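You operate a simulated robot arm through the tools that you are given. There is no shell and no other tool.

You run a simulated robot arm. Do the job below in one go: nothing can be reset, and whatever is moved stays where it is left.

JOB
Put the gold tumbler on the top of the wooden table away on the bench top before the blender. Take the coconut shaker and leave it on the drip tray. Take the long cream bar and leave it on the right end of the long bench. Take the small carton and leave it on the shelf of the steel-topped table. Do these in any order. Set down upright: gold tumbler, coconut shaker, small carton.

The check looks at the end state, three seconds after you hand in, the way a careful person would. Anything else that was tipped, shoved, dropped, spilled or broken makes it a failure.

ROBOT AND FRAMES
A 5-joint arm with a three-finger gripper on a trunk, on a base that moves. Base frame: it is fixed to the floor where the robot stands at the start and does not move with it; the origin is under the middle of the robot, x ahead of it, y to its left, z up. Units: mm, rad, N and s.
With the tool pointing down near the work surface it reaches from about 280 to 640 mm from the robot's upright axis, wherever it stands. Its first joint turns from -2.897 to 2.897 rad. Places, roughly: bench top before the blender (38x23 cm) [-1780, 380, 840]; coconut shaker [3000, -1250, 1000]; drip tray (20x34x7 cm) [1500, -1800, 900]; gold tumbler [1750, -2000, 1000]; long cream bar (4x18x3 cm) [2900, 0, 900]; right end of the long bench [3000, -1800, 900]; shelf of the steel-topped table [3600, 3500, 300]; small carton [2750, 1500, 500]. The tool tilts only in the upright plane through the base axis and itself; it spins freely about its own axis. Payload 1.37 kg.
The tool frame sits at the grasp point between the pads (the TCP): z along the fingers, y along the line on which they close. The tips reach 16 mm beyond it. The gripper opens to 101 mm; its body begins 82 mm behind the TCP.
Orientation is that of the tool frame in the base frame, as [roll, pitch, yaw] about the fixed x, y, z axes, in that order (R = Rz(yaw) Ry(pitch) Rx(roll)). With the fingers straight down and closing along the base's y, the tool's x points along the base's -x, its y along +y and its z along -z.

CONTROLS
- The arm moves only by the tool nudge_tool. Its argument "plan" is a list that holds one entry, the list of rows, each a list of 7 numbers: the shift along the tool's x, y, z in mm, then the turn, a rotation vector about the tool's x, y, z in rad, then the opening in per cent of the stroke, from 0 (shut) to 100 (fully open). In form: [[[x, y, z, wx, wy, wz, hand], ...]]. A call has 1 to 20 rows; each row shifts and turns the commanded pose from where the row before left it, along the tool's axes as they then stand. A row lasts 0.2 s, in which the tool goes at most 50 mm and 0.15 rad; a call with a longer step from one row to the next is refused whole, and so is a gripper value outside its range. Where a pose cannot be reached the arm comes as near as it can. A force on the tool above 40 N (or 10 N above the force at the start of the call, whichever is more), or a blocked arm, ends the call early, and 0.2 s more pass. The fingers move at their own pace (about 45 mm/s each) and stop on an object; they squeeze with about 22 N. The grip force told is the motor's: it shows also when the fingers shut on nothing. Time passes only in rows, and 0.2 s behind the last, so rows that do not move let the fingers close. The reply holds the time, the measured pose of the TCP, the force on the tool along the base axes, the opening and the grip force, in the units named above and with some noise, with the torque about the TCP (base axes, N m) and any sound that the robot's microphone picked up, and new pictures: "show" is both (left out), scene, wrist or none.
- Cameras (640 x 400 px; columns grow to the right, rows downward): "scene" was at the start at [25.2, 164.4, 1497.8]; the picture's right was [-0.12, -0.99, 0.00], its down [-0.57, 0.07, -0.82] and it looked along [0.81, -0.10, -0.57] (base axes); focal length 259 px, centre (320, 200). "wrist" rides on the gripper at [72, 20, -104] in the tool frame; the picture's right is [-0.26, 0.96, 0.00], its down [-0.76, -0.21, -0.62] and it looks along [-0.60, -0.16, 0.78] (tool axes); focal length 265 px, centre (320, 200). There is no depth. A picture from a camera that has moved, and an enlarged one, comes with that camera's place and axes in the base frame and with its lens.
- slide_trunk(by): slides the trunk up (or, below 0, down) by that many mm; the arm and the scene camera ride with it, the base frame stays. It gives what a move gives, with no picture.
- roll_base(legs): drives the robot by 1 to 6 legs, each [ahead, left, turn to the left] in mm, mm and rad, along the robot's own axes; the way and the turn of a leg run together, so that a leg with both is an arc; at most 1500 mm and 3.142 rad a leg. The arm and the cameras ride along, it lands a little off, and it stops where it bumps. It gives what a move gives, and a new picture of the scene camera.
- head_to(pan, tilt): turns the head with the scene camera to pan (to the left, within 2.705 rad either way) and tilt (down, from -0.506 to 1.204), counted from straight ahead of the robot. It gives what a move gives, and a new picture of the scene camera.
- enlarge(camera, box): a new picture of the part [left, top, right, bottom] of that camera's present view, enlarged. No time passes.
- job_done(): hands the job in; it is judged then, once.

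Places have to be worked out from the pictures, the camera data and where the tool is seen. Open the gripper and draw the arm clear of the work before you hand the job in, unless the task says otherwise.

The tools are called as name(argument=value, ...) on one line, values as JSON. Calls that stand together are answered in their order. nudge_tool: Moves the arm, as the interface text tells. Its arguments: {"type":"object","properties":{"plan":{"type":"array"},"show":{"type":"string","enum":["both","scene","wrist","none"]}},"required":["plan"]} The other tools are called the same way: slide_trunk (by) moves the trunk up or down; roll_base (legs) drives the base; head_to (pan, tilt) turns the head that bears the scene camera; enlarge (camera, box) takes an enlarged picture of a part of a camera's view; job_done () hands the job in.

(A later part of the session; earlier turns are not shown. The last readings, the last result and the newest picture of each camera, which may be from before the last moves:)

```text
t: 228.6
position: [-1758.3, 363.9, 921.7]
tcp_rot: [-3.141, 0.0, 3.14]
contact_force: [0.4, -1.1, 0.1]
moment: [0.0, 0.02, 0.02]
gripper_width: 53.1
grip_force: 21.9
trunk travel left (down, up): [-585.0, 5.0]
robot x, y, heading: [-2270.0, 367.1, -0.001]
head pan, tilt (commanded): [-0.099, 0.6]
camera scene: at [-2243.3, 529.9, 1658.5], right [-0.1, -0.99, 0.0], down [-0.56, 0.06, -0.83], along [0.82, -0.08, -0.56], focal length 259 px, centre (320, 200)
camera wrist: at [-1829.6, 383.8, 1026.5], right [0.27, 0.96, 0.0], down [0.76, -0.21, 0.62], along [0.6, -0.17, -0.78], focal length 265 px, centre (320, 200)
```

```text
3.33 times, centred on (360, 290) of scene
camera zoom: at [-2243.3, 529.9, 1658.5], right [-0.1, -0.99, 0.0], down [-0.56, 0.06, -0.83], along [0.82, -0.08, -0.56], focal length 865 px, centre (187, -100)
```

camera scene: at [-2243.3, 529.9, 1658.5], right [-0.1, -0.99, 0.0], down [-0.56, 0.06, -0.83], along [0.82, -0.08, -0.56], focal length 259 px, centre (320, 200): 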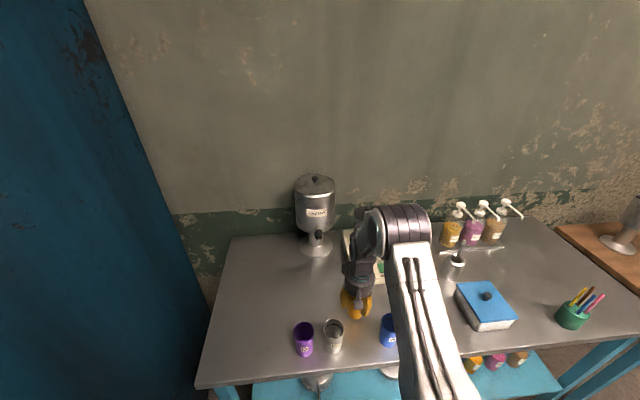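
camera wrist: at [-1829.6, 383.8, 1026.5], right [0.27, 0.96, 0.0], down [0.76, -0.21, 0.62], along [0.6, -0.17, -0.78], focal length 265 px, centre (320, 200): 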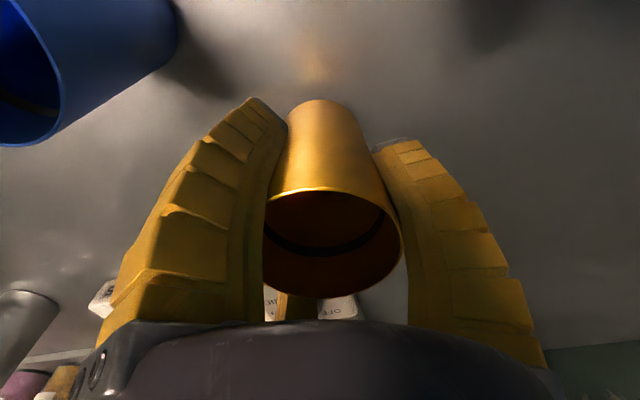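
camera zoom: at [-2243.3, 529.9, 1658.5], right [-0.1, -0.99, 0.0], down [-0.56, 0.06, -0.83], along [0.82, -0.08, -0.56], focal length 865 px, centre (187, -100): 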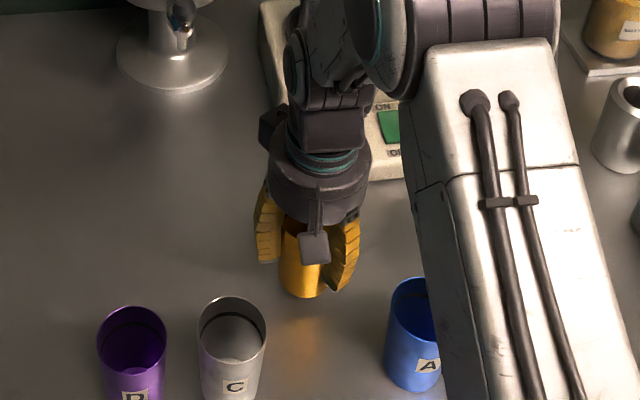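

About 15 mm to go; neighbours are clear. I lower in small steps until contact.

nudge_tool(plan=[[[0, 0, 4, 0, 0, 0, 0], [0, 0, 4, 0, 0, 0, 0], [0, 0, 0, 0, 0, 0, 0]]], show="none")

nudge_tool(plan=[[[0, 0, 3, 0, 0, 0, 0], [0, 0, 0, 0, 0, 0, 0]]], show="none")

nudge_tool(plan=[[[0, 0, 2, 0, 0, 0, 0], [0, 0, 0, 0, 0, 0, 0]]], show="none")

```text
t: 229.4
position: [-1757.6, 365.0, 914.8]
tcp_rot: [3.141, 0.0, 3.14]
contact_force: [0.5, -0.6, -1.3]
moment: [0.03, 0.01, -0.02]
gripper_width: 53.0
grip_force: 22.0
trunk travel left (down, up): [-585.0, 5.0]
robot x, y, heading: [-2273.7, 364.1, -0.002]
head pan, tilt (commanded): [-0.099, 0.6]
```

```text
t: 230.0
position: [-1757.8, 364.2, 911.4]
tcp_rot: [-3.141, 0.001, 3.14]
contact_force: [-0.3, -0.2, -1.6]
moment: [0.01, -0.01, -0.02]
gripper_width: 52.9
grip_force: 21.8
trunk travel left (down, up): [-585.0, 5.0]
robot x, y, heading: [-2267.8, 361.9, -0.006]
head pan, tilt (commanded): [-0.099, 0.6]
```

```text
t: 230.6
position: [-1757.3, 365.5, 910.4]
tcp_rot: [-3.141, 0.002, 3.141]
contact_force: [0.3, 0.3, -1.7]
moment: [0.01, 0.0, -0.03]
gripper_width: 52.9
grip_force: 22.0
trunk travel left (down, up): [-585.0, 5.0]
robot x, y, heading: [-2268.4, 361.0, 0.002]
head pan, tilt (commanded): [-0.099, 0.6]
```

No contact yet at z≈910; I continue in 2 mm steps.

nudge_tool(plan=[[[0, 0, 2, 0, 0, 0, 0], [0, 0, 0, 0, 0, 0, 0]]], show="none")

nudge_tool(plan=[[[0, 0, 2, 0, 0, 0, 0], [0, 0, 0, 0, 0, 0, 0]]], show="none")

nudge_tool(plan=[[[0, 0, 2, 0, 0, 0, 0], [0, 0, 0, 0, 0, 0, 0]]], show="wrist")

```text
t: 231.2
position: [-1758.2, 364.6, 908.4]
tcp_rot: [3.14, 0.001, 3.14]
contact_force: [0.5, 0.2, -0.6]
moment: [-0.03, 0.03, 0.03]
gripper_width: 53.2
grip_force: 21.7
trunk travel left (down, up): [-585.0, 5.0]
robot x, y, heading: [-2267.8, 366.9, -0.003]
head pan, tilt (commanded): [-0.099, 0.6]
```

```text
t: 231.8
position: [-1759.0, 365.9, 905.5]
tcp_rot: [3.141, 0.001, -3.141]
contact_force: [-0.2, 0.8, -0.6]
moment: [-0.01, 0.01, -0.04]
gripper_width: 53.1
grip_force: 22.3
trunk travel left (down, up): [-585.0, 5.0]
robot x, y, heading: [-2271.3, 362.3, -0.003]
head pan, tilt (commanded): [-0.099, 0.6]
```

```text
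t: 232.4
position: [-1757.6, 365.6, 903.4]
tcp_rot: [-3.142, 0.001, 3.141]
contact_force: [-0.4, 0.1, 1.7]
moment: [-0.01, 0.02, -0.07]
gripper_width: 53.1
grip_force: 21.8
trunk travel left (down, up): [-585.0, 5.0]
robot x, y, heading: [-2270.1, 362.4, -0.003]
head pan, tilt (commanded): [-0.099, 0.6]
camera wrist: at [-1828.9, 385.4, 1008.5], right [0.27, 0.96, 0.0], down [0.76, -0.21, 0.62], along [0.6, -0.17, -0.78], focal length 265 px, centre (320, 200)
```

wrist: 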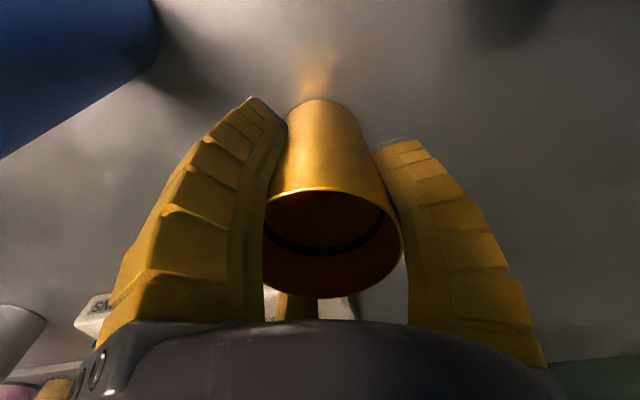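

Force has turned positive: contact at z≈903. I press 1 mm more, open to 75 %, and check.

nudge_tool(plan=[[[0, 0, 1, 0, 0, 0, 0], [0, 0, 0, 0, 0, 0, 0], [0, 0, 0, 0, 0, 0, 60], [0, 0, 0, 0, 0, 0, 75], [0, 0, 0, 0, 0, 0, 75], [0, 0, 0, 0, 0, 0, 75]]], show="both")

nudge_tool(plan=[[[0, 0, -8, 0, 0, 0, 75], [0, 0, -10, 0, 0, 0, 75], [0, 0, 0, 0, 0, 0, 75]]], show="both")

```text
t: 233.8
position: [-1757.9, 366.2, 903.0]
tcp_rot: [3.141, 0.0, 3.14]
contact_force: [-0.4, -0.8, -0.2]
moment: [-0.02, -0.02, 0.0]
gripper_width: 78.0
grip_force: 1.7
trunk travel left (down, up): [-585.0, 5.0]
robot x, y, heading: [-2266.8, 364.9, -0.001]
head pan, tilt (commanded): [-0.099, 0.6]
camera scene: at [-2243.2, 529.9, 1658.5], right [-0.1, -0.99, 0.0], down [-0.56, 0.06, -0.83], along [0.82, -0.08, -0.56], focal length 259 px, centre (320, 200)
camera wrist: at [-1828.9, 385.1, 1007.6], right [0.27, 0.96, 0.0], down [0.76, -0.21, 0.62], along [0.6, -0.17, -0.78], focal length 265 px, centre (320, 200)
```

scene: 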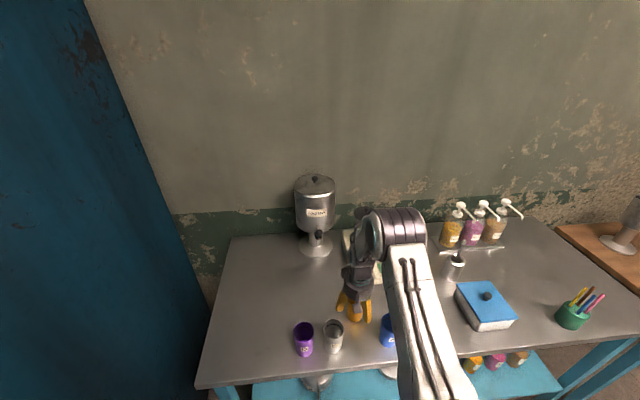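
wrist: 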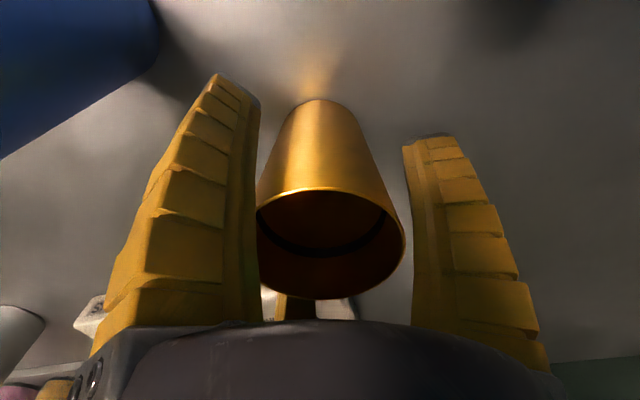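

```text
t: 234.6
position: [-1759.2, 365.3, 921.1]
tcp_rot: [-3.14, 0.001, 3.139]
contact_force: [-0.3, 0.2, -0.5]
moment: [-0.01, -0.02, 0.02]
gripper_width: 78.2
grip_force: 2.0
trunk travel left (down, up): [-585.0, 5.0]
robot x, y, heading: [-2270.3, 365.3, -0.003]
head pan, tilt (commanded): [-0.099, 0.6]
camera scene: at [-2243.1, 529.9, 1658.5], right [-0.1, -0.99, 0.0], down [-0.56, 0.06, -0.83], along [0.82, -0.08, -0.56], focal length 259 px, centre (320, 200)
camera wrist: at [-1829.6, 385.0, 1025.3], right [0.27, 0.96, 0.0], down [0.76, -0.21, 0.62], along [0.6, -0.17, -0.78], focal length 265 px, centre (320, 200)
```

scene: 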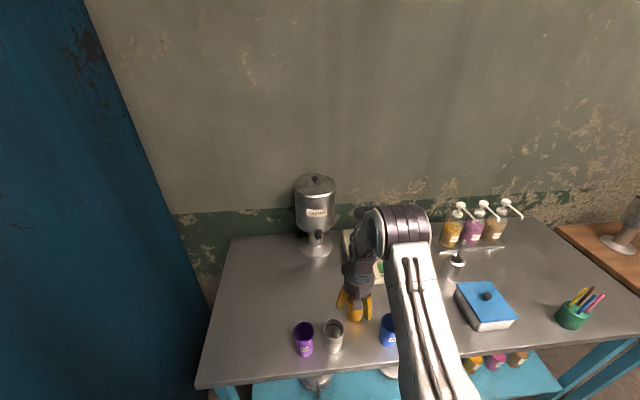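
wrist: 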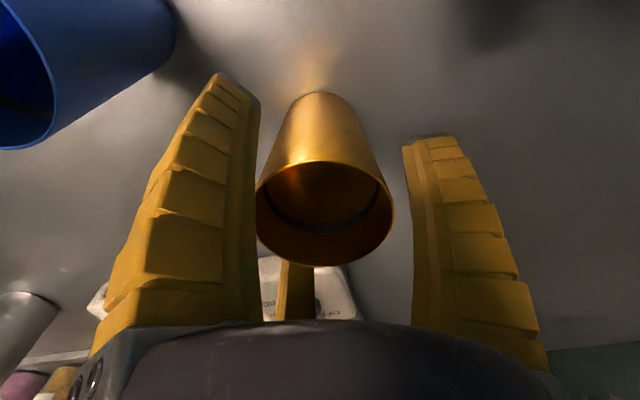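

The tumbler stays standing while the fingers rise. I continue up and verify from above.

nudge_tool(plan=[[[0, 0, -20, 0, 0, 0, 75], [0, 0, -40, 0, 0, 0, 75], [0, 0, -45, 0, 0, 0, 75], [0, 0, -45, 0, 0, 0, 75], [0, 0, 0, 0, 0, 0, 75]]], show="both")

enlarge(camera="scene", box=[280, 230, 440, 350])

```text
t: 235.8
position: [-1755.1, 366.5, 1072.2]
tcp_rot: [3.141, 0.001, 3.139]
contact_force: [0.0, -0.9, 0.1]
moment: [-0.02, 0.0, 0.06]
gripper_width: 78.3
grip_force: 2.1
trunk travel left (down, up): [-585.0, 5.0]
robot x, y, heading: [-2270.9, 365.1, 0.0]
head pan, tilt (commanded): [-0.099, 0.6]
camera scene: at [-2242.9, 529.8, 1658.5], right [-0.1, -0.99, 0.0], down [-0.56, 0.06, -0.82], along [0.82, -0.08, -0.57], focal length 259 px, centre (320, 200)
camera wrist: at [-1827.9, 385.7, 1176.2], right [0.27, 0.96, 0.0], down [0.76, -0.21, 0.62], along [0.6, -0.17, -0.78], focal length 265 px, centre (320, 200)
```

scene: 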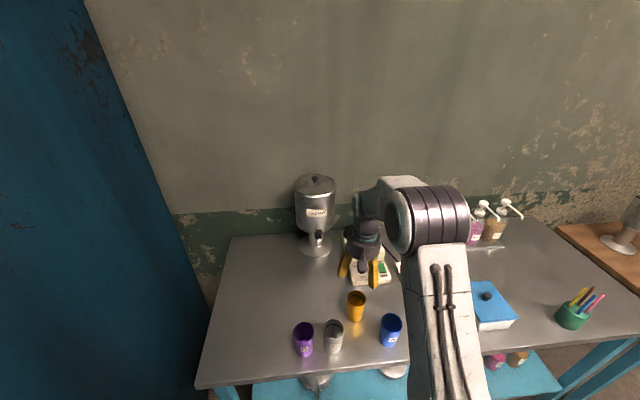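
wrist: 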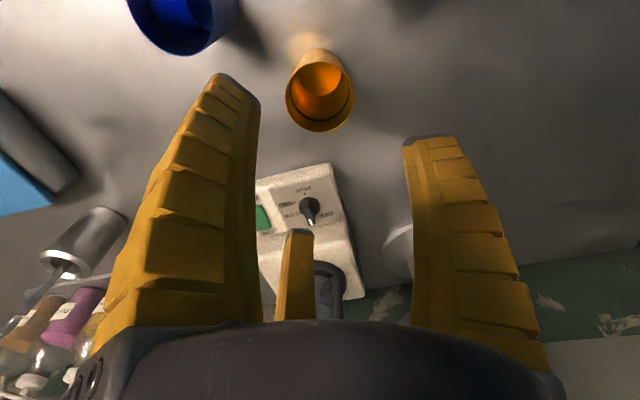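

```text
3.33 times, centred on (360, 290) of scene
camera zoom: at [-2242.9, 529.8, 1658.5], right [-0.1, -0.99, 0.0], down [-0.56, 0.06, -0.82], along [0.82, -0.08, -0.57], focal length 865 px, centre (187, -100)
```

zoom: 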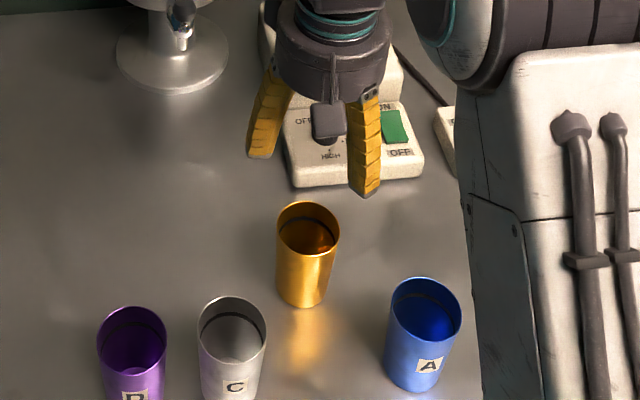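

The gold tumbler stands upright in front of the blender. I retract the arm, back out of this room, and go back to the street for the carton.

nudge_tool(plan=[[[45, 0, 0, 0, 0, 0, 75], [45, 0, 0, 0, 0, 0, 75], [0, 0, 0, 0, 0, 0, 75]]], show="none")

roll_base(legs=[[-1030, 100, 0], [0, 1330, 0]])

slide_trunk(by=-120)

head_to(pan=0.0, tilt=0.45)

```text
t: 236.6
position: [-1849.0, 368.7, 1073.0]
tcp_rot: [-3.141, -0.001, 3.141]
contact_force: [0.1, 0.4, -0.8]
moment: [-0.02, 0.0, 0.0]
gripper_width: 78.2
grip_force: 1.4
trunk travel left (down, up): [-585.0, 5.0]
robot x, y, heading: [-2271.5, 364.8, 0.001]
head pan, tilt (commanded): [-0.099, 0.6]
```

```text
t: 248.2
position: [-2891.9, 1813.3, 1072.9]
tcp_rot: [3.14, 0.001, -3.128]
contact_force: [0.4, -0.1, -0.9]
moment: [-0.05, 0.01, 0.0]
gripper_width: 78.1
grip_force: 1.7
trunk travel left (down, up): [-585.0, 5.0]
robot x, y, heading: [-3314.2, 1805.0, 0.014]
head pan, tilt (commanded): [-0.099, 0.6]
camera scene: at [-3289.8, 1968.8, 1658.5], right [-0.09, -1.0, 0.0], down [-0.56, 0.05, -0.83], along [0.82, -0.07, -0.56], focal length 259 px, centre (320, 200)
```

scene: 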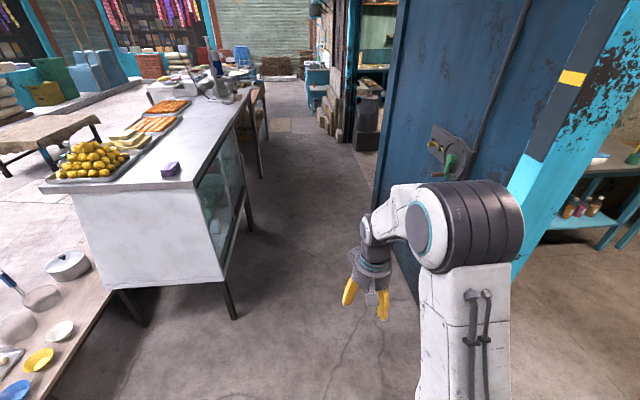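

```text
t: 249.7
position: [-2891.7, 1812.4, 952.5]
tcp_rot: [3.141, 0.001, -3.128]
contact_force: [0.0, 0.6, 0.4]
moment: [0.02, 0.01, 0.01]
gripper_width: 78.2
grip_force: 2.0
trunk travel left (down, up): [-465.0, 125.0]
robot x, y, heading: [-3313.3, 1798.5, 0.021]
head pan, tilt (commanded): [-0.099, 0.6]
```

```text
t: 250.4
position: [-2892.2, 1814.0, 952.6]
tcp_rot: [3.14, 0.0, -3.127]
contact_force: [0.2, 0.1, 0.5]
moment: [0.01, 0.01, 0.01]
gripper_width: 78.2
grip_force: 1.8
trunk travel left (down, up): [-465.0, 125.0]
robot x, y, heading: [-3313.6, 1802.5, 0.016]
head pan, tilt (commanded): [0.0, 0.45]
camera scene: at [-3286.0, 1977.3, 1552.0], right [0.01, -1.0, 0.0], down [-0.44, -0.01, -0.9], along [0.9, 0.01, -0.44], focal length 259 px, centre (320, 200)
```

scene: 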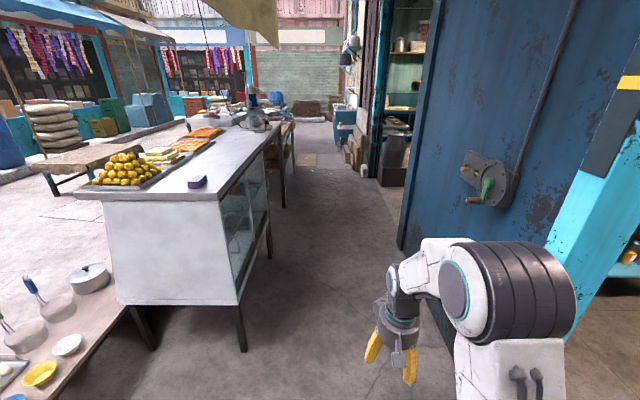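

The alley is clear. I drive east along y≈1820 in two legs.

roll_base(legs=[[1500, 0, -0.014], [1450, 20, 0]])

```text
t: 264.6
position: [39.6, 1840.1, 953.3]
tcp_rot: [3.141, 0.0, 3.138]
contact_force: [1.0, -0.4, -0.1]
moment: [-0.02, -0.04, 0.0]
gripper_width: 78.0
grip_force: 1.8
trunk travel left (down, up): [-465.0, 125.0]
robot x, y, heading: [-385.5, 1839.6, -0.002]
head pan, tilt (commanded): [0.0, 0.45]
camera scene: at [-352.0, 2012.7, 1552.1], right [0.0, -1.0, 0.0], down [-0.44, 0.0, -0.9], along [0.9, 0.0, -0.44], focal length 259 px, centre (320, 200)
```

scene: 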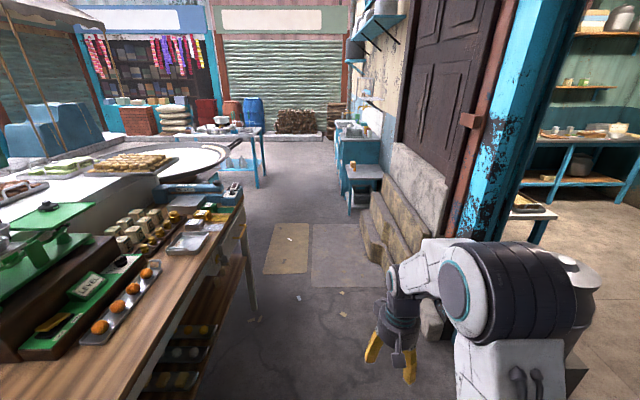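

The alley continues past stone slabs on the right; I keep to y≈1950 and go on to x≈1300 for a closer view of the stand with the carton.

roll_base(legs=[[1500, 120, 0.002], [300, 0, 0]])

head_to(pan=-0.3, tilt=0.45)

```text
refused: leg 1 is longer than a leg can be; nothing moved
```

```text
t: 265.4
position: [38.2, 1841.0, 952.8]
tcp_rot: [-3.141, 0.001, 3.138]
contact_force: [0.2, 1.1, 0.2]
moment: [-0.01, 0.0, -0.01]
gripper_width: 78.5
grip_force: 1.8
trunk travel left (down, up): [-465.0, 125.0]
robot x, y, heading: [-379.5, 1837.3, -0.008]
head pan, tilt (commanded): [-0.3, 0.45]
camera scene: at [-356.4, 1985.6, 1552.1], right [-0.3, -0.95, 0.0], down [-0.42, 0.13, -0.9], along [0.86, -0.27, -0.44], focal length 259 px, centre (320, 200)
```

scene: 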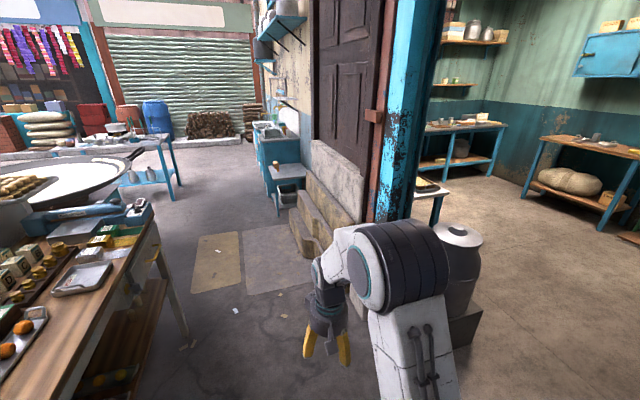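

The leg was slightly too long; I split it.

roll_base(legs=[[900, 100, 0.005], [850, 20, 0]])

enlarge(camera="scene", box=[200, 100, 400, 300])

```text
t: 274.2
position: [1780.2, 1970.1, 952.5]
tcp_rot: [-3.14, -0.001, -3.133]
contact_force: [0.0, -0.2, -0.3]
moment: [-0.01, 0.01, 0.01]
gripper_width: 78.2
grip_force: 2.3
trunk travel left (down, up): [-465.0, 125.0]
robot x, y, heading: [1357.4, 1962.2, 0.006]
head pan, tilt (commanded): [-0.3, 0.45]
camera scene: at [1382.4, 2109.5, 1552.1], right [-0.29, -0.96, 0.0], down [-0.42, 0.12, -0.9], along [0.86, -0.26, -0.44], focal length 259 px, centre (320, 200)
```

scene: 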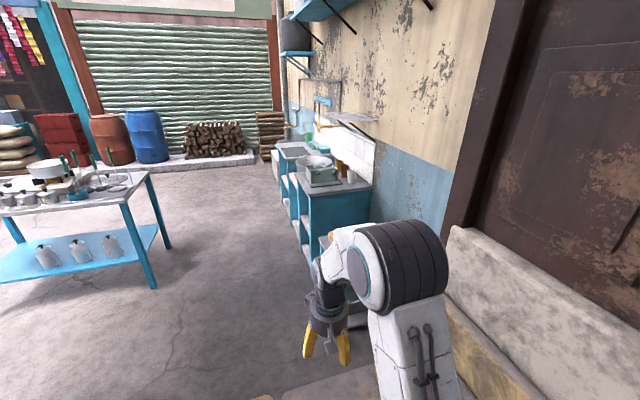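

```text
2.00 times, centred on (300, 200) of scene
camera zoom: at [1382.4, 2109.5, 1552.1], right [-0.29, -0.96, 0.0], down [-0.42, 0.12, -0.9], along [0.86, -0.26, -0.44], focal length 519 px, centre (360, 200)
```

zoom: 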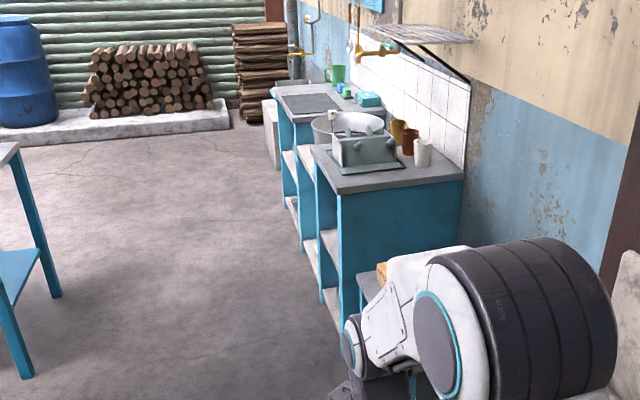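

The carton is hidden behind my arm, on a low stool by the washing counter near (2700, 1460). I drive up beside it and turn right to face the wall.

roll_base(legs=[[1230, 80, -0.005], [0, 0, -1.57]])

head_to(pan=-0.1, tilt=0.8)

```text
t: 284.2
position: [2556.5, 1610.3, 953.2]
tcp_rot: [3.141, 0.001, 1.517]
contact_force: [0.5, 0.1, -0.6]
moment: [0.02, -0.01, 0.04]
gripper_width: 78.3
grip_force: 1.8
trunk travel left (down, up): [-465.0, 125.0]
robot x, y, heading: [2572.5, 2030.3, -1.621]
head pan, tilt (commanded): [-0.3, 0.45]
camera scene: at [2717.5, 1995.6, 1552.1], right [-0.94, 0.34, 0.0], down [0.15, 0.41, -0.9], along [-0.31, -0.85, -0.44], focal length 259 px, centre (320, 200)
```

scene: 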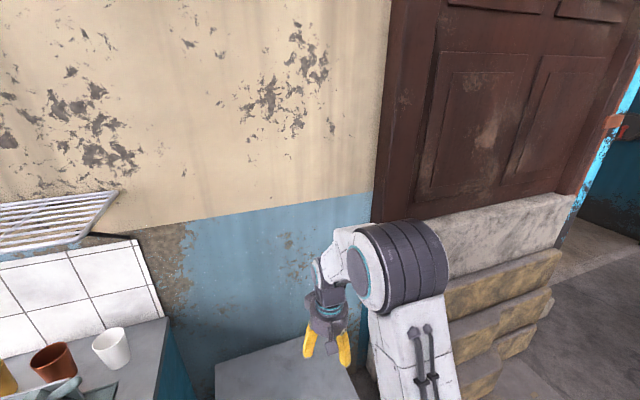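

```text
t: 285.1
position: [2556.6, 1610.7, 952.6]
tcp_rot: [-3.142, 0.001, 1.518]
contact_force: [-0.8, 0.7, 0.2]
moment: [0.03, -0.02, 0.0]
gripper_width: 78.2
grip_force: 2.1
trunk travel left (down, up): [-465.0, 125.0]
robot x, y, heading: [2576.4, 2029.9, -1.621]
head pan, tilt (commanded): [-0.099, 0.799]
camera scene: at [2737.0, 2002.1, 1521.7], right [-0.99, 0.15, 0.0], down [0.11, 0.71, -0.7], along [-0.11, -0.69, -0.72], focal length 259 px, centre (320, 200)
```

scene: 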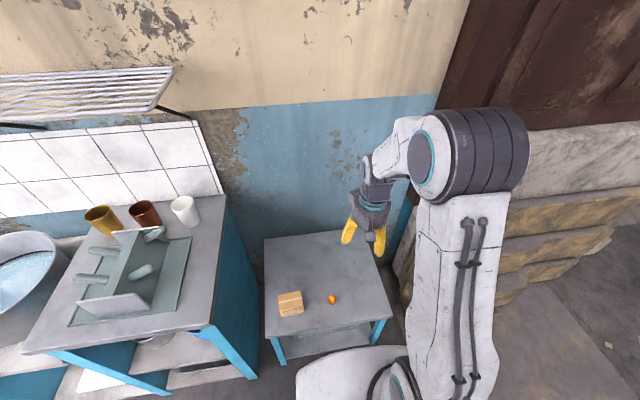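

I can see the small carton and a small orange ball on a low steel stool. I enlarge.

enlarge(camera="scene", box=[250, 250, 378, 350])

```text
4.00 times, centred on (314, 300) of scene
camera zoom: at [2737.0, 2002.1, 1521.7], right [-0.99, 0.15, 0.0], down [0.11, 0.71, -0.7], along [-0.11, -0.69, -0.72], focal length 1038 px, centre (344, -200)
```

zoom: 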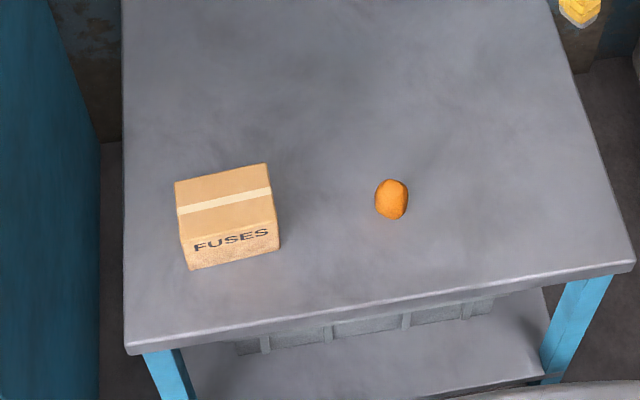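

It is the small "FUSES" carton near (2782, 1600). To measure its height I lower the trunk 300 mm (the gripper stays well above the stool) and look again.

slide_trunk(by=-300)

nudge_tool(plan=[[[0, 0, 0, 0, 0, 0, 75]]], show="both")

enlarge(camera="scene", box=[220, 300, 380, 400])

```text
t: 288.1
position: [2556.2, 1609.4, 652.3]
tcp_rot: [-3.14, -0.001, 1.52]
contact_force: [-0.8, 0.5, -0.2]
moment: [0.0, 0.02, 0.0]
gripper_width: 78.3
grip_force: 1.9
trunk travel left (down, up): [-165.0, 425.0]
robot x, y, heading: [2571.6, 2030.1, -1.618]
head pan, tilt (commanded): [-0.099, 0.799]
```

```text
t: 288.5
position: [2555.6, 1610.5, 652.4]
tcp_rot: [3.141, 0.001, 1.519]
contact_force: [0.2, -0.2, -0.4]
moment: [-0.03, -0.03, 0.02]
gripper_width: 78.3
grip_force: 1.4
trunk travel left (down, up): [-165.0, 425.0]
robot x, y, heading: [2571.6, 2033.3, -1.622]
head pan, tilt (commanded): [-0.099, 0.799]
camera scene: at [2737.1, 2002.2, 1221.7], right [-0.99, 0.15, 0.0], down [0.11, 0.71, -0.7], along [-0.11, -0.69, -0.72], focal length 259 px, centre (320, 200)
camera wrist: at [2580.8, 1681.0, 757.2], right [0.95, -0.31, 0.0], down [-0.25, -0.74, 0.62], along [-0.19, -0.59, -0.78], focal length 265 px, centre (320, 200)
```

scene: 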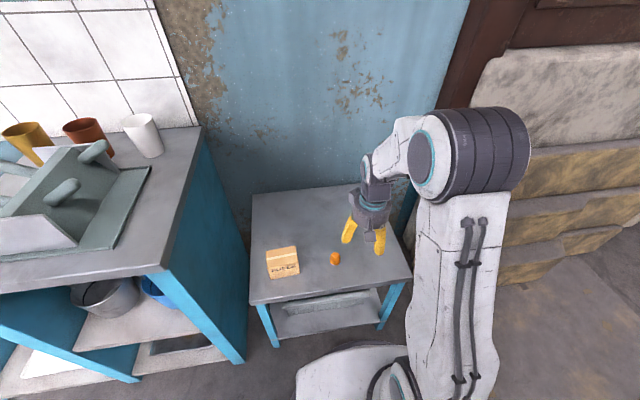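
wrist: 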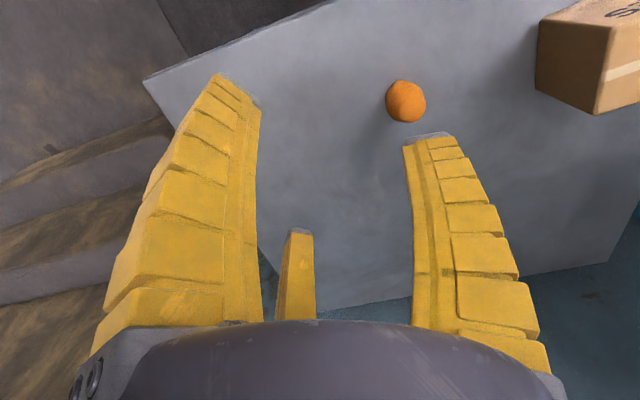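

```text
4.00 times, centred on (300, 350) of scene
camera zoom: at [2737.1, 2002.2, 1221.7], right [-0.99, 0.15, 0.0], down [0.11, 0.71, -0.7], along [-0.11, -0.69, -0.72], focal length 1038 px, centre (400, -400)
```

zoom: 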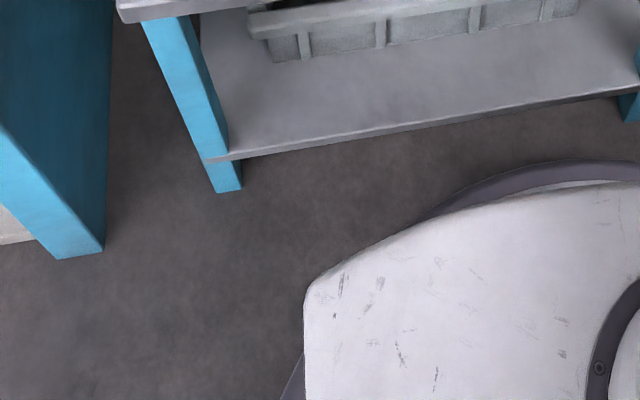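

I enlarge the carton in this lower view.

enlarge(camera="scene", box=[240, 210, 400, 310])

```text
4.00 times, centred on (320, 260) of scene
camera zoom: at [2737.1, 2002.2, 1221.7], right [-0.99, 0.15, 0.0], down [0.11, 0.71, -0.7], along [-0.11, -0.69, -0.72], focal length 1038 px, centre (320, -40)
```

zoom: 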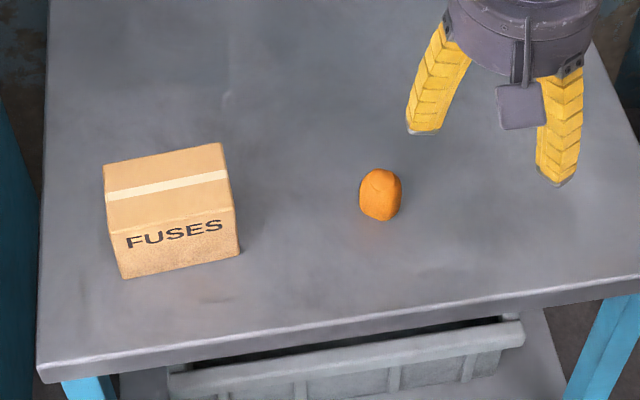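

The carton measures about 88×57×57 mm: centre ≈(2780, 1588), resting at z≈509, top ≈567. Before grasping I inspect the steel-topped table's shelf to decide how I must hold it.

head_to(pan=2.5, tilt=0.3)

enlarge(camera="scene", box=[180, 80, 500, 300])

```text
t: 290.8
position: [2556.9, 1609.7, 652.9]
tcp_rot: [-3.141, -0.001, 1.518]
contact_force: [-0.3, -0.5, 0.3]
moment: [-0.01, 0.02, 0.0]
gripper_width: 78.2
grip_force: 1.7
trunk travel left (down, up): [-165.0, 425.0]
robot x, y, heading: [2574.7, 2031.0, -1.626]
head pan, tilt (commanded): [2.499, 0.3]
camera scene: at [2809.0, 2153.6, 1266.0], right [0.77, -0.64, 0.0], down [-0.19, -0.23, -0.96], along [0.61, 0.73, -0.3], focal length 259 px, centre (320, 200)
```

scene: 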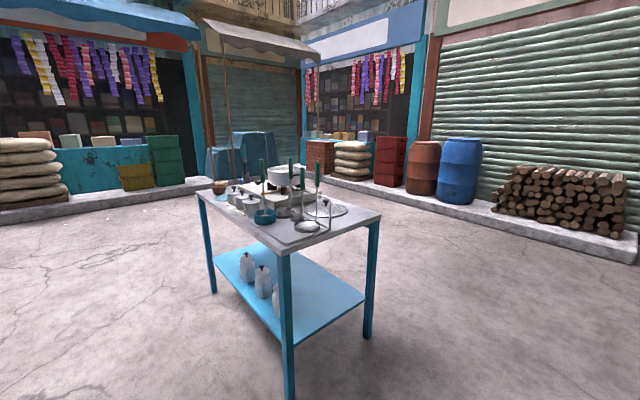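

```text
1.82 times, centred on (340, 190) of scene
camera zoom: at [2809.0, 2153.6, 1266.0], right [0.77, -0.64, 0.0], down [-0.19, -0.23, -0.96], along [0.61, 0.73, -0.3], focal length 472 px, centre (284, 218)
```

zoom: 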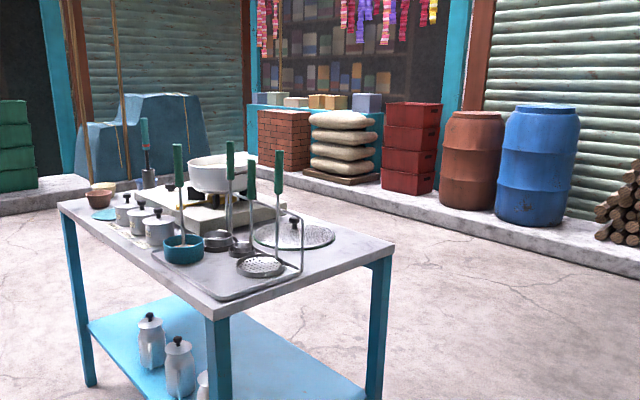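

The steel-topped table stands free at about x 3250–3850, y 2930–3955, top ≈800, shelf ≈290, kettles on its west side. I'll put the carton on the shelf from the south end. Now I move above the carton and spin the tool so it closes across the carton's short side.

nudge_tool(plan=[[[-3, 37.5, 0, 0, 0, 0, 100], [-3, 37.5, 0, 0, 0, 0, 100], [-3, 37.5, 0, 0, 0, 0, 100], [-3, 37.5, 0, 0, 0, 0, 100], [-3, 37.5, 0, 0, 0, 0, 100], [-3, 37.5, 0, 0, 0, 0, 100], [0, 0, 0, 0, 0, -0.1405, 100], [0, 0, 0, 0, 0, -0.1405, 100], [0, 0, 0, 0, 0, -0.1405, 100], [0, 0, 0, 0, 0, -0.1405, 100], [0, 0, 0, 0, 0, -0.1405, 100], [0, 0, 0, 0, 0, -0.1405, 100], [0, 0, 0, 0, 0, -0.1405, 100], [0, 0, 0, 0, 0, -0.1405, 100], [0, 0, 0, 0, 0, -0.1405, 100], [0, 0, 0, 0, 0, -0.1405, 100], [0, 0, 0, 0, 0, -0.1405, 100], [0, 0, 0, 0, 0, -0.1405, 100], [0, 0, 0, 0, 0, 0, 100]]], show="wrist")

head_to(pan=0.1, tilt=0.9)

```text
t: 294.8
position: [2781.1, 1580.2, 653.5]
tcp_rot: [-3.141, 0.001, -3.074]
contact_force: [0.1, -0.7, 0.0]
moment: [-0.02, 0.02, -0.02]
gripper_width: 100.7
grip_force: 0.0
trunk travel left (down, up): [-165.0, 425.0]
robot x, y, heading: [2573.9, 2036.6, -1.624]
head pan, tilt (commanded): [2.499, 0.3]
camera wrist: at [2708.2, 1595.3, 757.6], right [0.2, 0.98, 0.0], down [0.77, -0.16, 0.62], along [0.61, -0.12, -0.78], focal length 265 px, centre (320, 200)
```

wrist: 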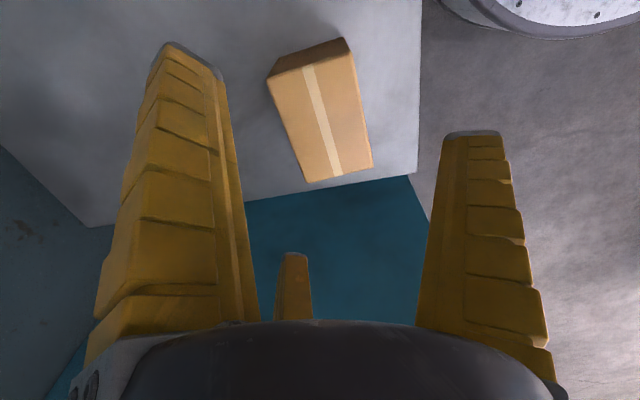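

```text
t: 297.0
position: [2780.8, 1581.1, 653.9]
tcp_rot: [3.142, 0.0, -3.079]
contact_force: [0.0, -0.6, -0.5]
moment: [0.03, 0.02, 0.02]
gripper_width: 100.6
grip_force: 0.2
trunk travel left (down, up): [-165.0, 425.0]
robot x, y, heading: [2572.5, 2036.6, -1.626]
head pan, tilt (commanded): [0.099, 0.901]
camera scene: at [2752.9, 2006.5, 1213.8], right [-1.0, -0.05, 0.0], down [-0.04, 0.78, -0.62], along [0.03, -0.62, -0.78], focal length 259 px, centre (320, 200)
```

scene: 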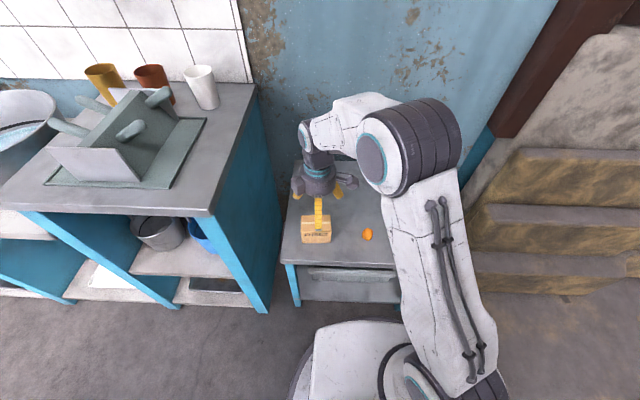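

The carton is centred at about (2786, 1586), aligned with the tool. I offset 13 mm toward the two-finger side and descend part-way, then check.

nudge_tool(plan=[[[-5, -8, 20, 0, 0, 0, 100], [0, 0, 25, 0, 0, 0, 100], [0, 0, 10, 0, 0, 0, 100], [0, 0, 0, 0, 0, 0, 100]]], show="both")

enlarge(camera="scene", box=[256, 170, 384, 270])

```text
t: 298.0
position: [2785.8, 1574.4, 596.6]
tcp_rot: [3.141, 0.0, -3.08]
contact_force: [-0.8, 0.5, 0.6]
moment: [0.0, 0.01, 0.01]
gripper_width: 100.9
grip_force: 0.1
trunk travel left (down, up): [-165.0, 425.0]
robot x, y, heading: [2571.9, 2029.0, -1.624]
head pan, tilt (commanded): [0.099, 0.901]
camera scene: at [2752.9, 2006.4, 1213.7], right [-1.0, -0.05, 0.0], down [-0.04, 0.78, -0.62], along [0.03, -0.62, -0.78], focal length 259 px, centre (320, 200)
camera wrist: at [2713.8, 1588.9, 700.9], right [0.2, 0.98, 0.0], down [0.77, -0.16, 0.62], along [0.61, -0.13, -0.78], focal length 265 px, centre (320, 200)
```

scene: 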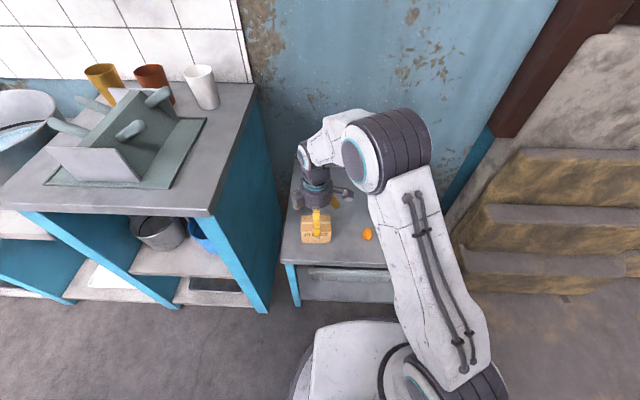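
wrist: 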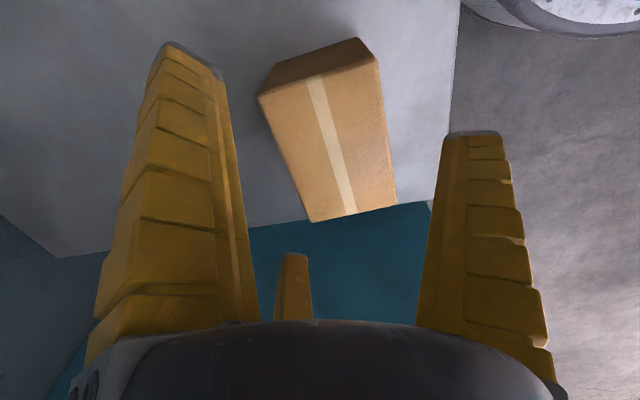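

```text
4.00 times, centred on (320, 220) of scene
camera zoom: at [2752.9, 2006.4, 1213.7], right [-1.0, -0.05, 0.0], down [-0.04, 0.78, -0.62], along [0.03, -0.62, -0.78], focal length 1038 px, centre (320, 120)
```

zoom: 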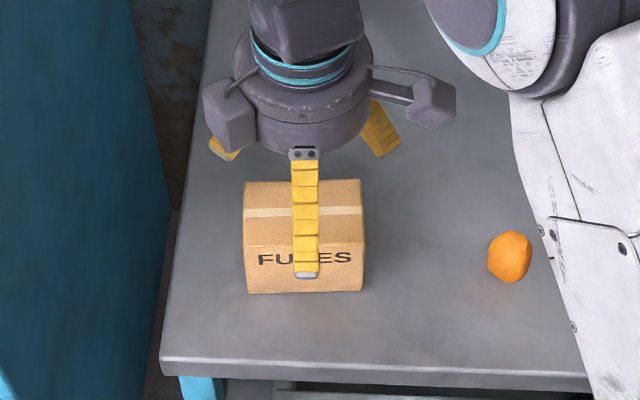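

The carton sits about 8 mm toward the lone finger; I shift the tool 4–5 mm and continue down to z≈556.

nudge_tool(plan=[[[5, -4, 0, 0, 0, 0, 100], [0, 0, 14, 0, 0, 0, 100], [0, 0, 14, 0, 0, 0, 100], [0, 0, 12, 0, 0, 0, 100], [0, 0, 0, 0, 0, 0, 100]]], show="both")

enlarge(camera="scene", box=[256, 170, 384, 270])

```text
t: 299.2
position: [2780.4, 1566.3, 556.9]
tcp_rot: [-3.141, -0.001, -3.079]
contact_force: [0.2, -0.8, -0.5]
moment: [0.0, 0.01, -0.02]
gripper_width: 100.4
grip_force: 0.1
trunk travel left (down, up): [-165.0, 425.0]
robot x, y, heading: [2571.9, 2035.5, -1.623]
head pan, tilt (commanded): [0.099, 0.901]
camera scene: at [2752.9, 2006.4, 1213.7], right [-1.0, -0.05, 0.0], down [-0.04, 0.78, -0.62], along [0.03, -0.62, -0.78], focal length 259 px, centre (320, 200)
camera wrist: at [2708.9, 1582.6, 661.6], right [0.2, 0.98, 0.0], down [0.77, -0.16, 0.62], along [0.61, -0.13, -0.78], focal length 265 px, centre (320, 200)
```

scene: 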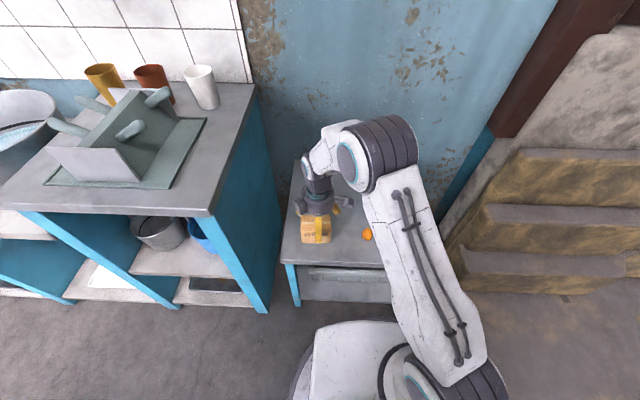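
wrist: 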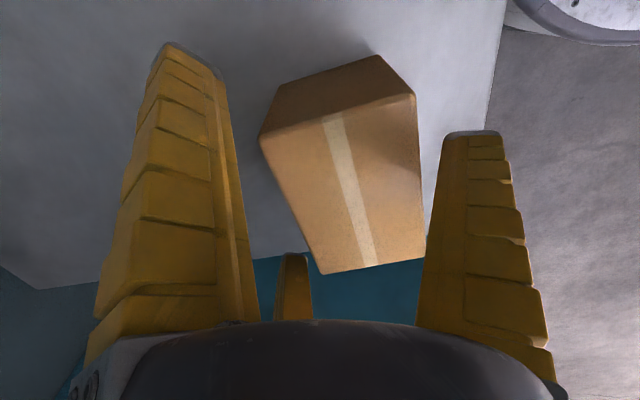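

```text
4.00 times, centred on (320, 220) of scene
camera zoom: at [2752.9, 2006.4, 1213.7], right [-1.0, -0.05, 0.0], down [-0.04, 0.78, -0.62], along [0.03, -0.62, -0.78], focal length 1038 px, centre (320, 120)
```

zoom: 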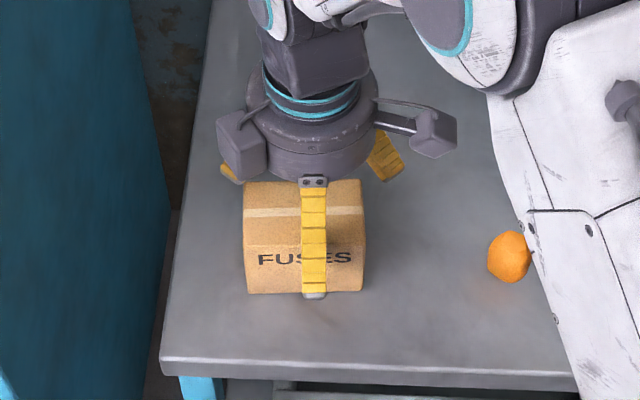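

The carton is between the fingers; B is slightly tight, so I shift 4 mm back, go down 6 mm more and close.

nudge_tool(plan=[[[2, 4, 0, 0, 0, 0, 100], [0, 0, 6, 0, 0, 0, 100], [0, 0, 0, 0, 0, 0, 90], [0, 0, 0, 0, 0, 0, 75], [0, 0, 0, 0, 0, 0, 60], [0, 0, 0, 0, 0, 0, 40], [0, 0, 0, 0, 0, 0, 20], [0, 0, 0, 0, 0, 0, 0], [0, 0, 0, 0, 0, 0, 0]]], show="both")

enlarge(camera="scene", box=[256, 170, 384, 270])

```text
t: 301.2
position: [2779.8, 1571.2, 551.4]
tcp_rot: [3.141, 0.0, -3.08]
contact_force: [0.3, 1.1, 0.1]
moment: [-0.03, -0.09, 0.03]
gripper_width: 83.7
grip_force: 22.0
trunk travel left (down, up): [-165.0, 425.0]
robot x, y, heading: [2573.0, 2027.8, -1.621]
head pan, tilt (commanded): [0.099, 0.901]
camera scene: at [2752.8, 2006.5, 1213.7], right [-1.0, -0.05, 0.0], down [-0.04, 0.78, -0.62], along [0.03, -0.62, -0.78], focal length 259 px, centre (320, 200)
camera wrist: at [2706.9, 1586.7, 655.8], right [0.2, 0.98, 0.0], down [0.77, -0.16, 0.62], along [0.61, -0.13, -0.78], focal length 265 px, centre (320, 200)
```

scene: 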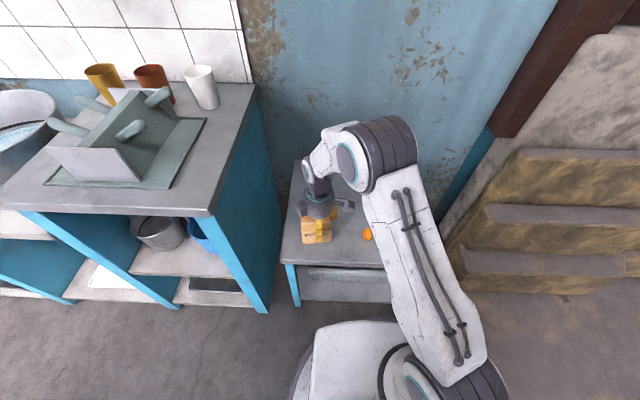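
wrist: 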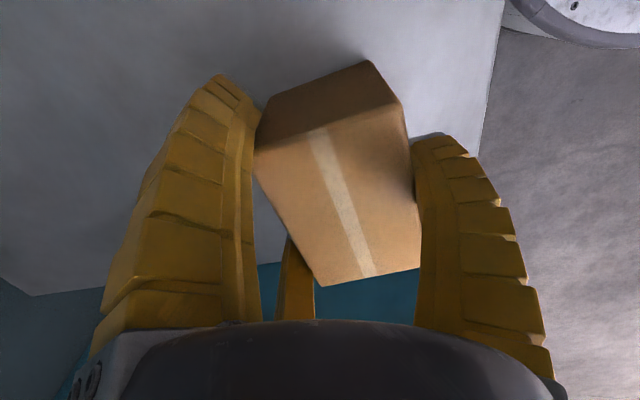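

```text
4.00 times, centred on (320, 220) of scene
camera zoom: at [2752.8, 2006.5, 1213.7], right [-1.0, -0.05, 0.0], down [-0.04, 0.78, -0.62], along [0.03, -0.62, -0.78], focal length 1038 px, centre (320, 120)
```

zoom: 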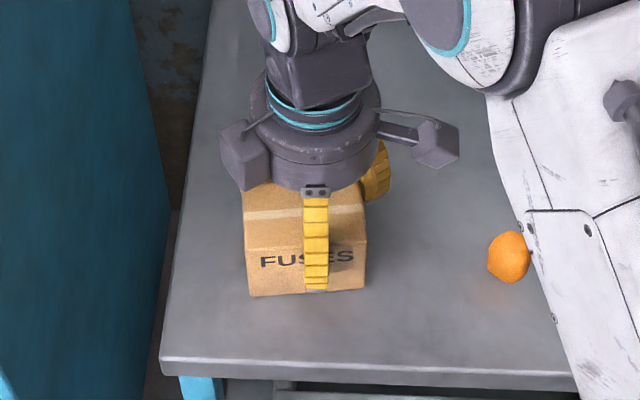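

Gripped at 84 mm with 22 N. I lift slowly and check.

nudge_tool(plan=[[[0, 0, -5, 0, 0, 0, 0], [0, 0, -10, 0, 0, 0, 0], [0, 0, -20, 0, 0, 0, 0], [0, 0, -25, 0, 0, 0, 0], [0, 0, -30, 0, 0, 0, 0], [0, 0, 0, 0, 0, 0, 0]]], show="both")

enlarge(camera="scene", box=[256, 150, 384, 250])

```text
t: 302.6
position: [2778.8, 1574.2, 643.5]
tcp_rot: [3.141, -0.002, -3.078]
contact_force: [-0.6, 0.0, -0.8]
moment: [-0.04, 0.0, 0.01]
gripper_width: 83.0
grip_force: 21.9
trunk travel left (down, up): [-165.0, 425.0]
robot x, y, heading: [2575.2, 2031.5, -1.623]
head pan, tilt (commanded): [0.099, 0.901]
camera scene: at [2752.9, 2006.5, 1213.7], right [-1.0, -0.05, 0.0], down [-0.04, 0.78, -0.62], along [0.03, -0.62, -0.78], focal length 259 px, centre (320, 200)
camera wrist: at [2706.3, 1588.5, 746.6], right [0.2, 0.98, 0.0], down [0.77, -0.16, 0.62], along [0.61, -0.13, -0.78], focal length 265 px, centre (320, 200)
```

scene: 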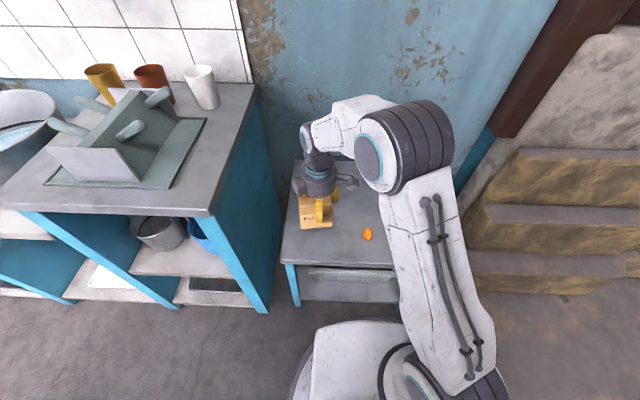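
wrist: 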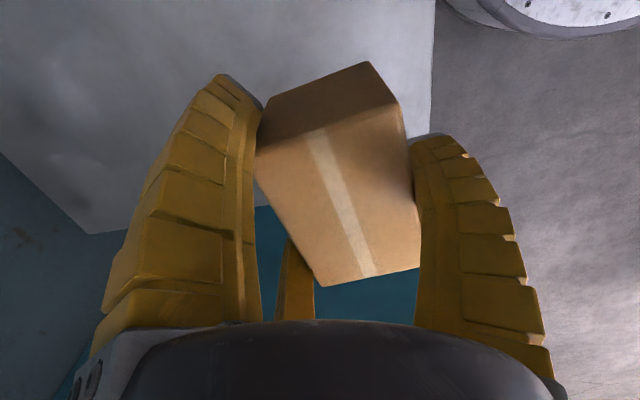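

```text
4.00 times, centred on (320, 200) of scene
camera zoom: at [2752.9, 2006.5, 1213.7], right [-1.0, -0.05, 0.0], down [-0.04, 0.78, -0.62], along [0.03, -0.62, -0.78], focal length 1038 px, centre (320, 200)
```

zoom: 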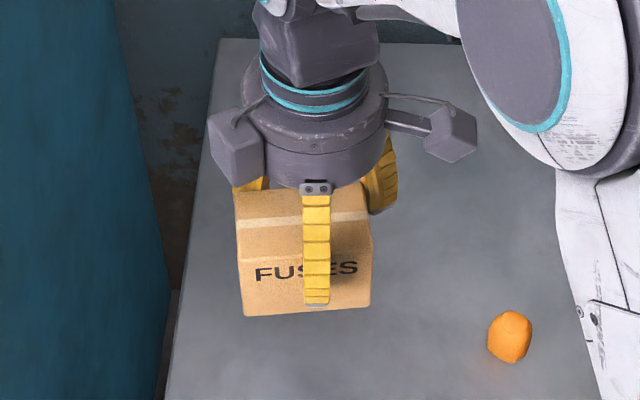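

The carton hangs level. I back away from the stool into the open street and turn around toward the steel-topped table.

roll_base(legs=[[-350, 0, 0], [0, 0, 3.14]])

head_to(pan=-0.5, tilt=0.5)

```text
t: 312.2
position: [2385.5, 2835.8, 641.7]
tcp_rot: [-3.14, 0.0, 0.062]
contact_force: [-0.6, 0.3, -1.4]
moment: [0.0, -0.03, 0.0]
gripper_width: 76.2
grip_force: 21.8
trunk travel left (down, up): [-165.0, 425.0]
robot x, y, heading: [2592.5, 2376.7, 1.518]
head pan, tilt (commanded): [0.099, 0.901]
camera scene: at [2406.4, 2403.3, 1213.7], right [1.0, 0.04, 0.0], down [0.03, -0.78, -0.62], along [-0.03, 0.62, -0.78], focal length 259 px, centre (320, 200)
```

scene: 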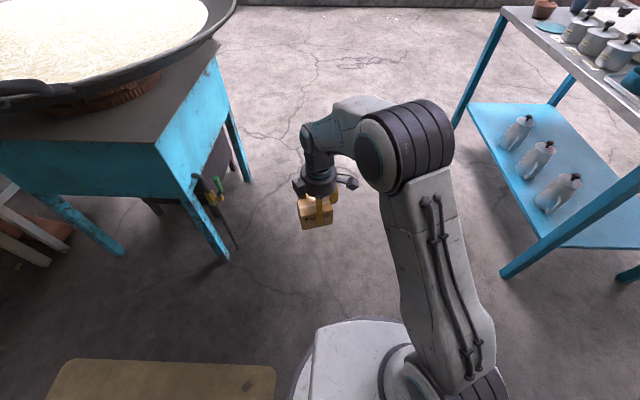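

```text
t: 313.2
position: [2387.4, 2836.8, 643.2]
tcp_rot: [3.139, 0.001, 0.062]
contact_force: [0.5, 0.8, -1.9]
moment: [0.04, -0.02, -0.01]
gripper_width: 76.0
grip_force: 21.9
trunk travel left (down, up): [-165.0, 425.0]
robot x, y, heading: [2588.2, 2376.6, 1.516]
head pan, tilt (commanded): [-0.499, 0.499]
camera scene: at [2457.5, 2405.3, 1247.6], right [0.85, -0.53, 0.0], down [-0.25, -0.41, -0.88], along [0.46, 0.75, -0.48], focal length 259 px, centre (320, 200)
```

scene: 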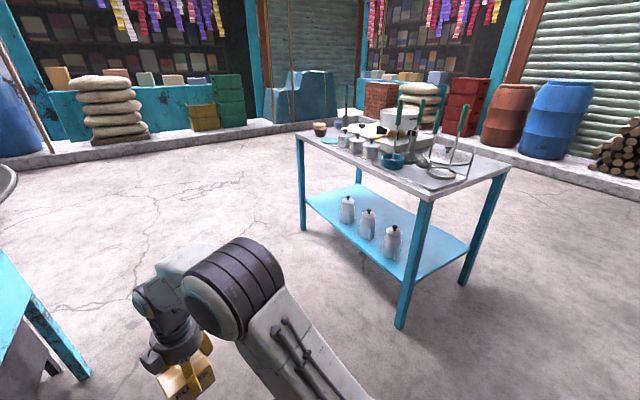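

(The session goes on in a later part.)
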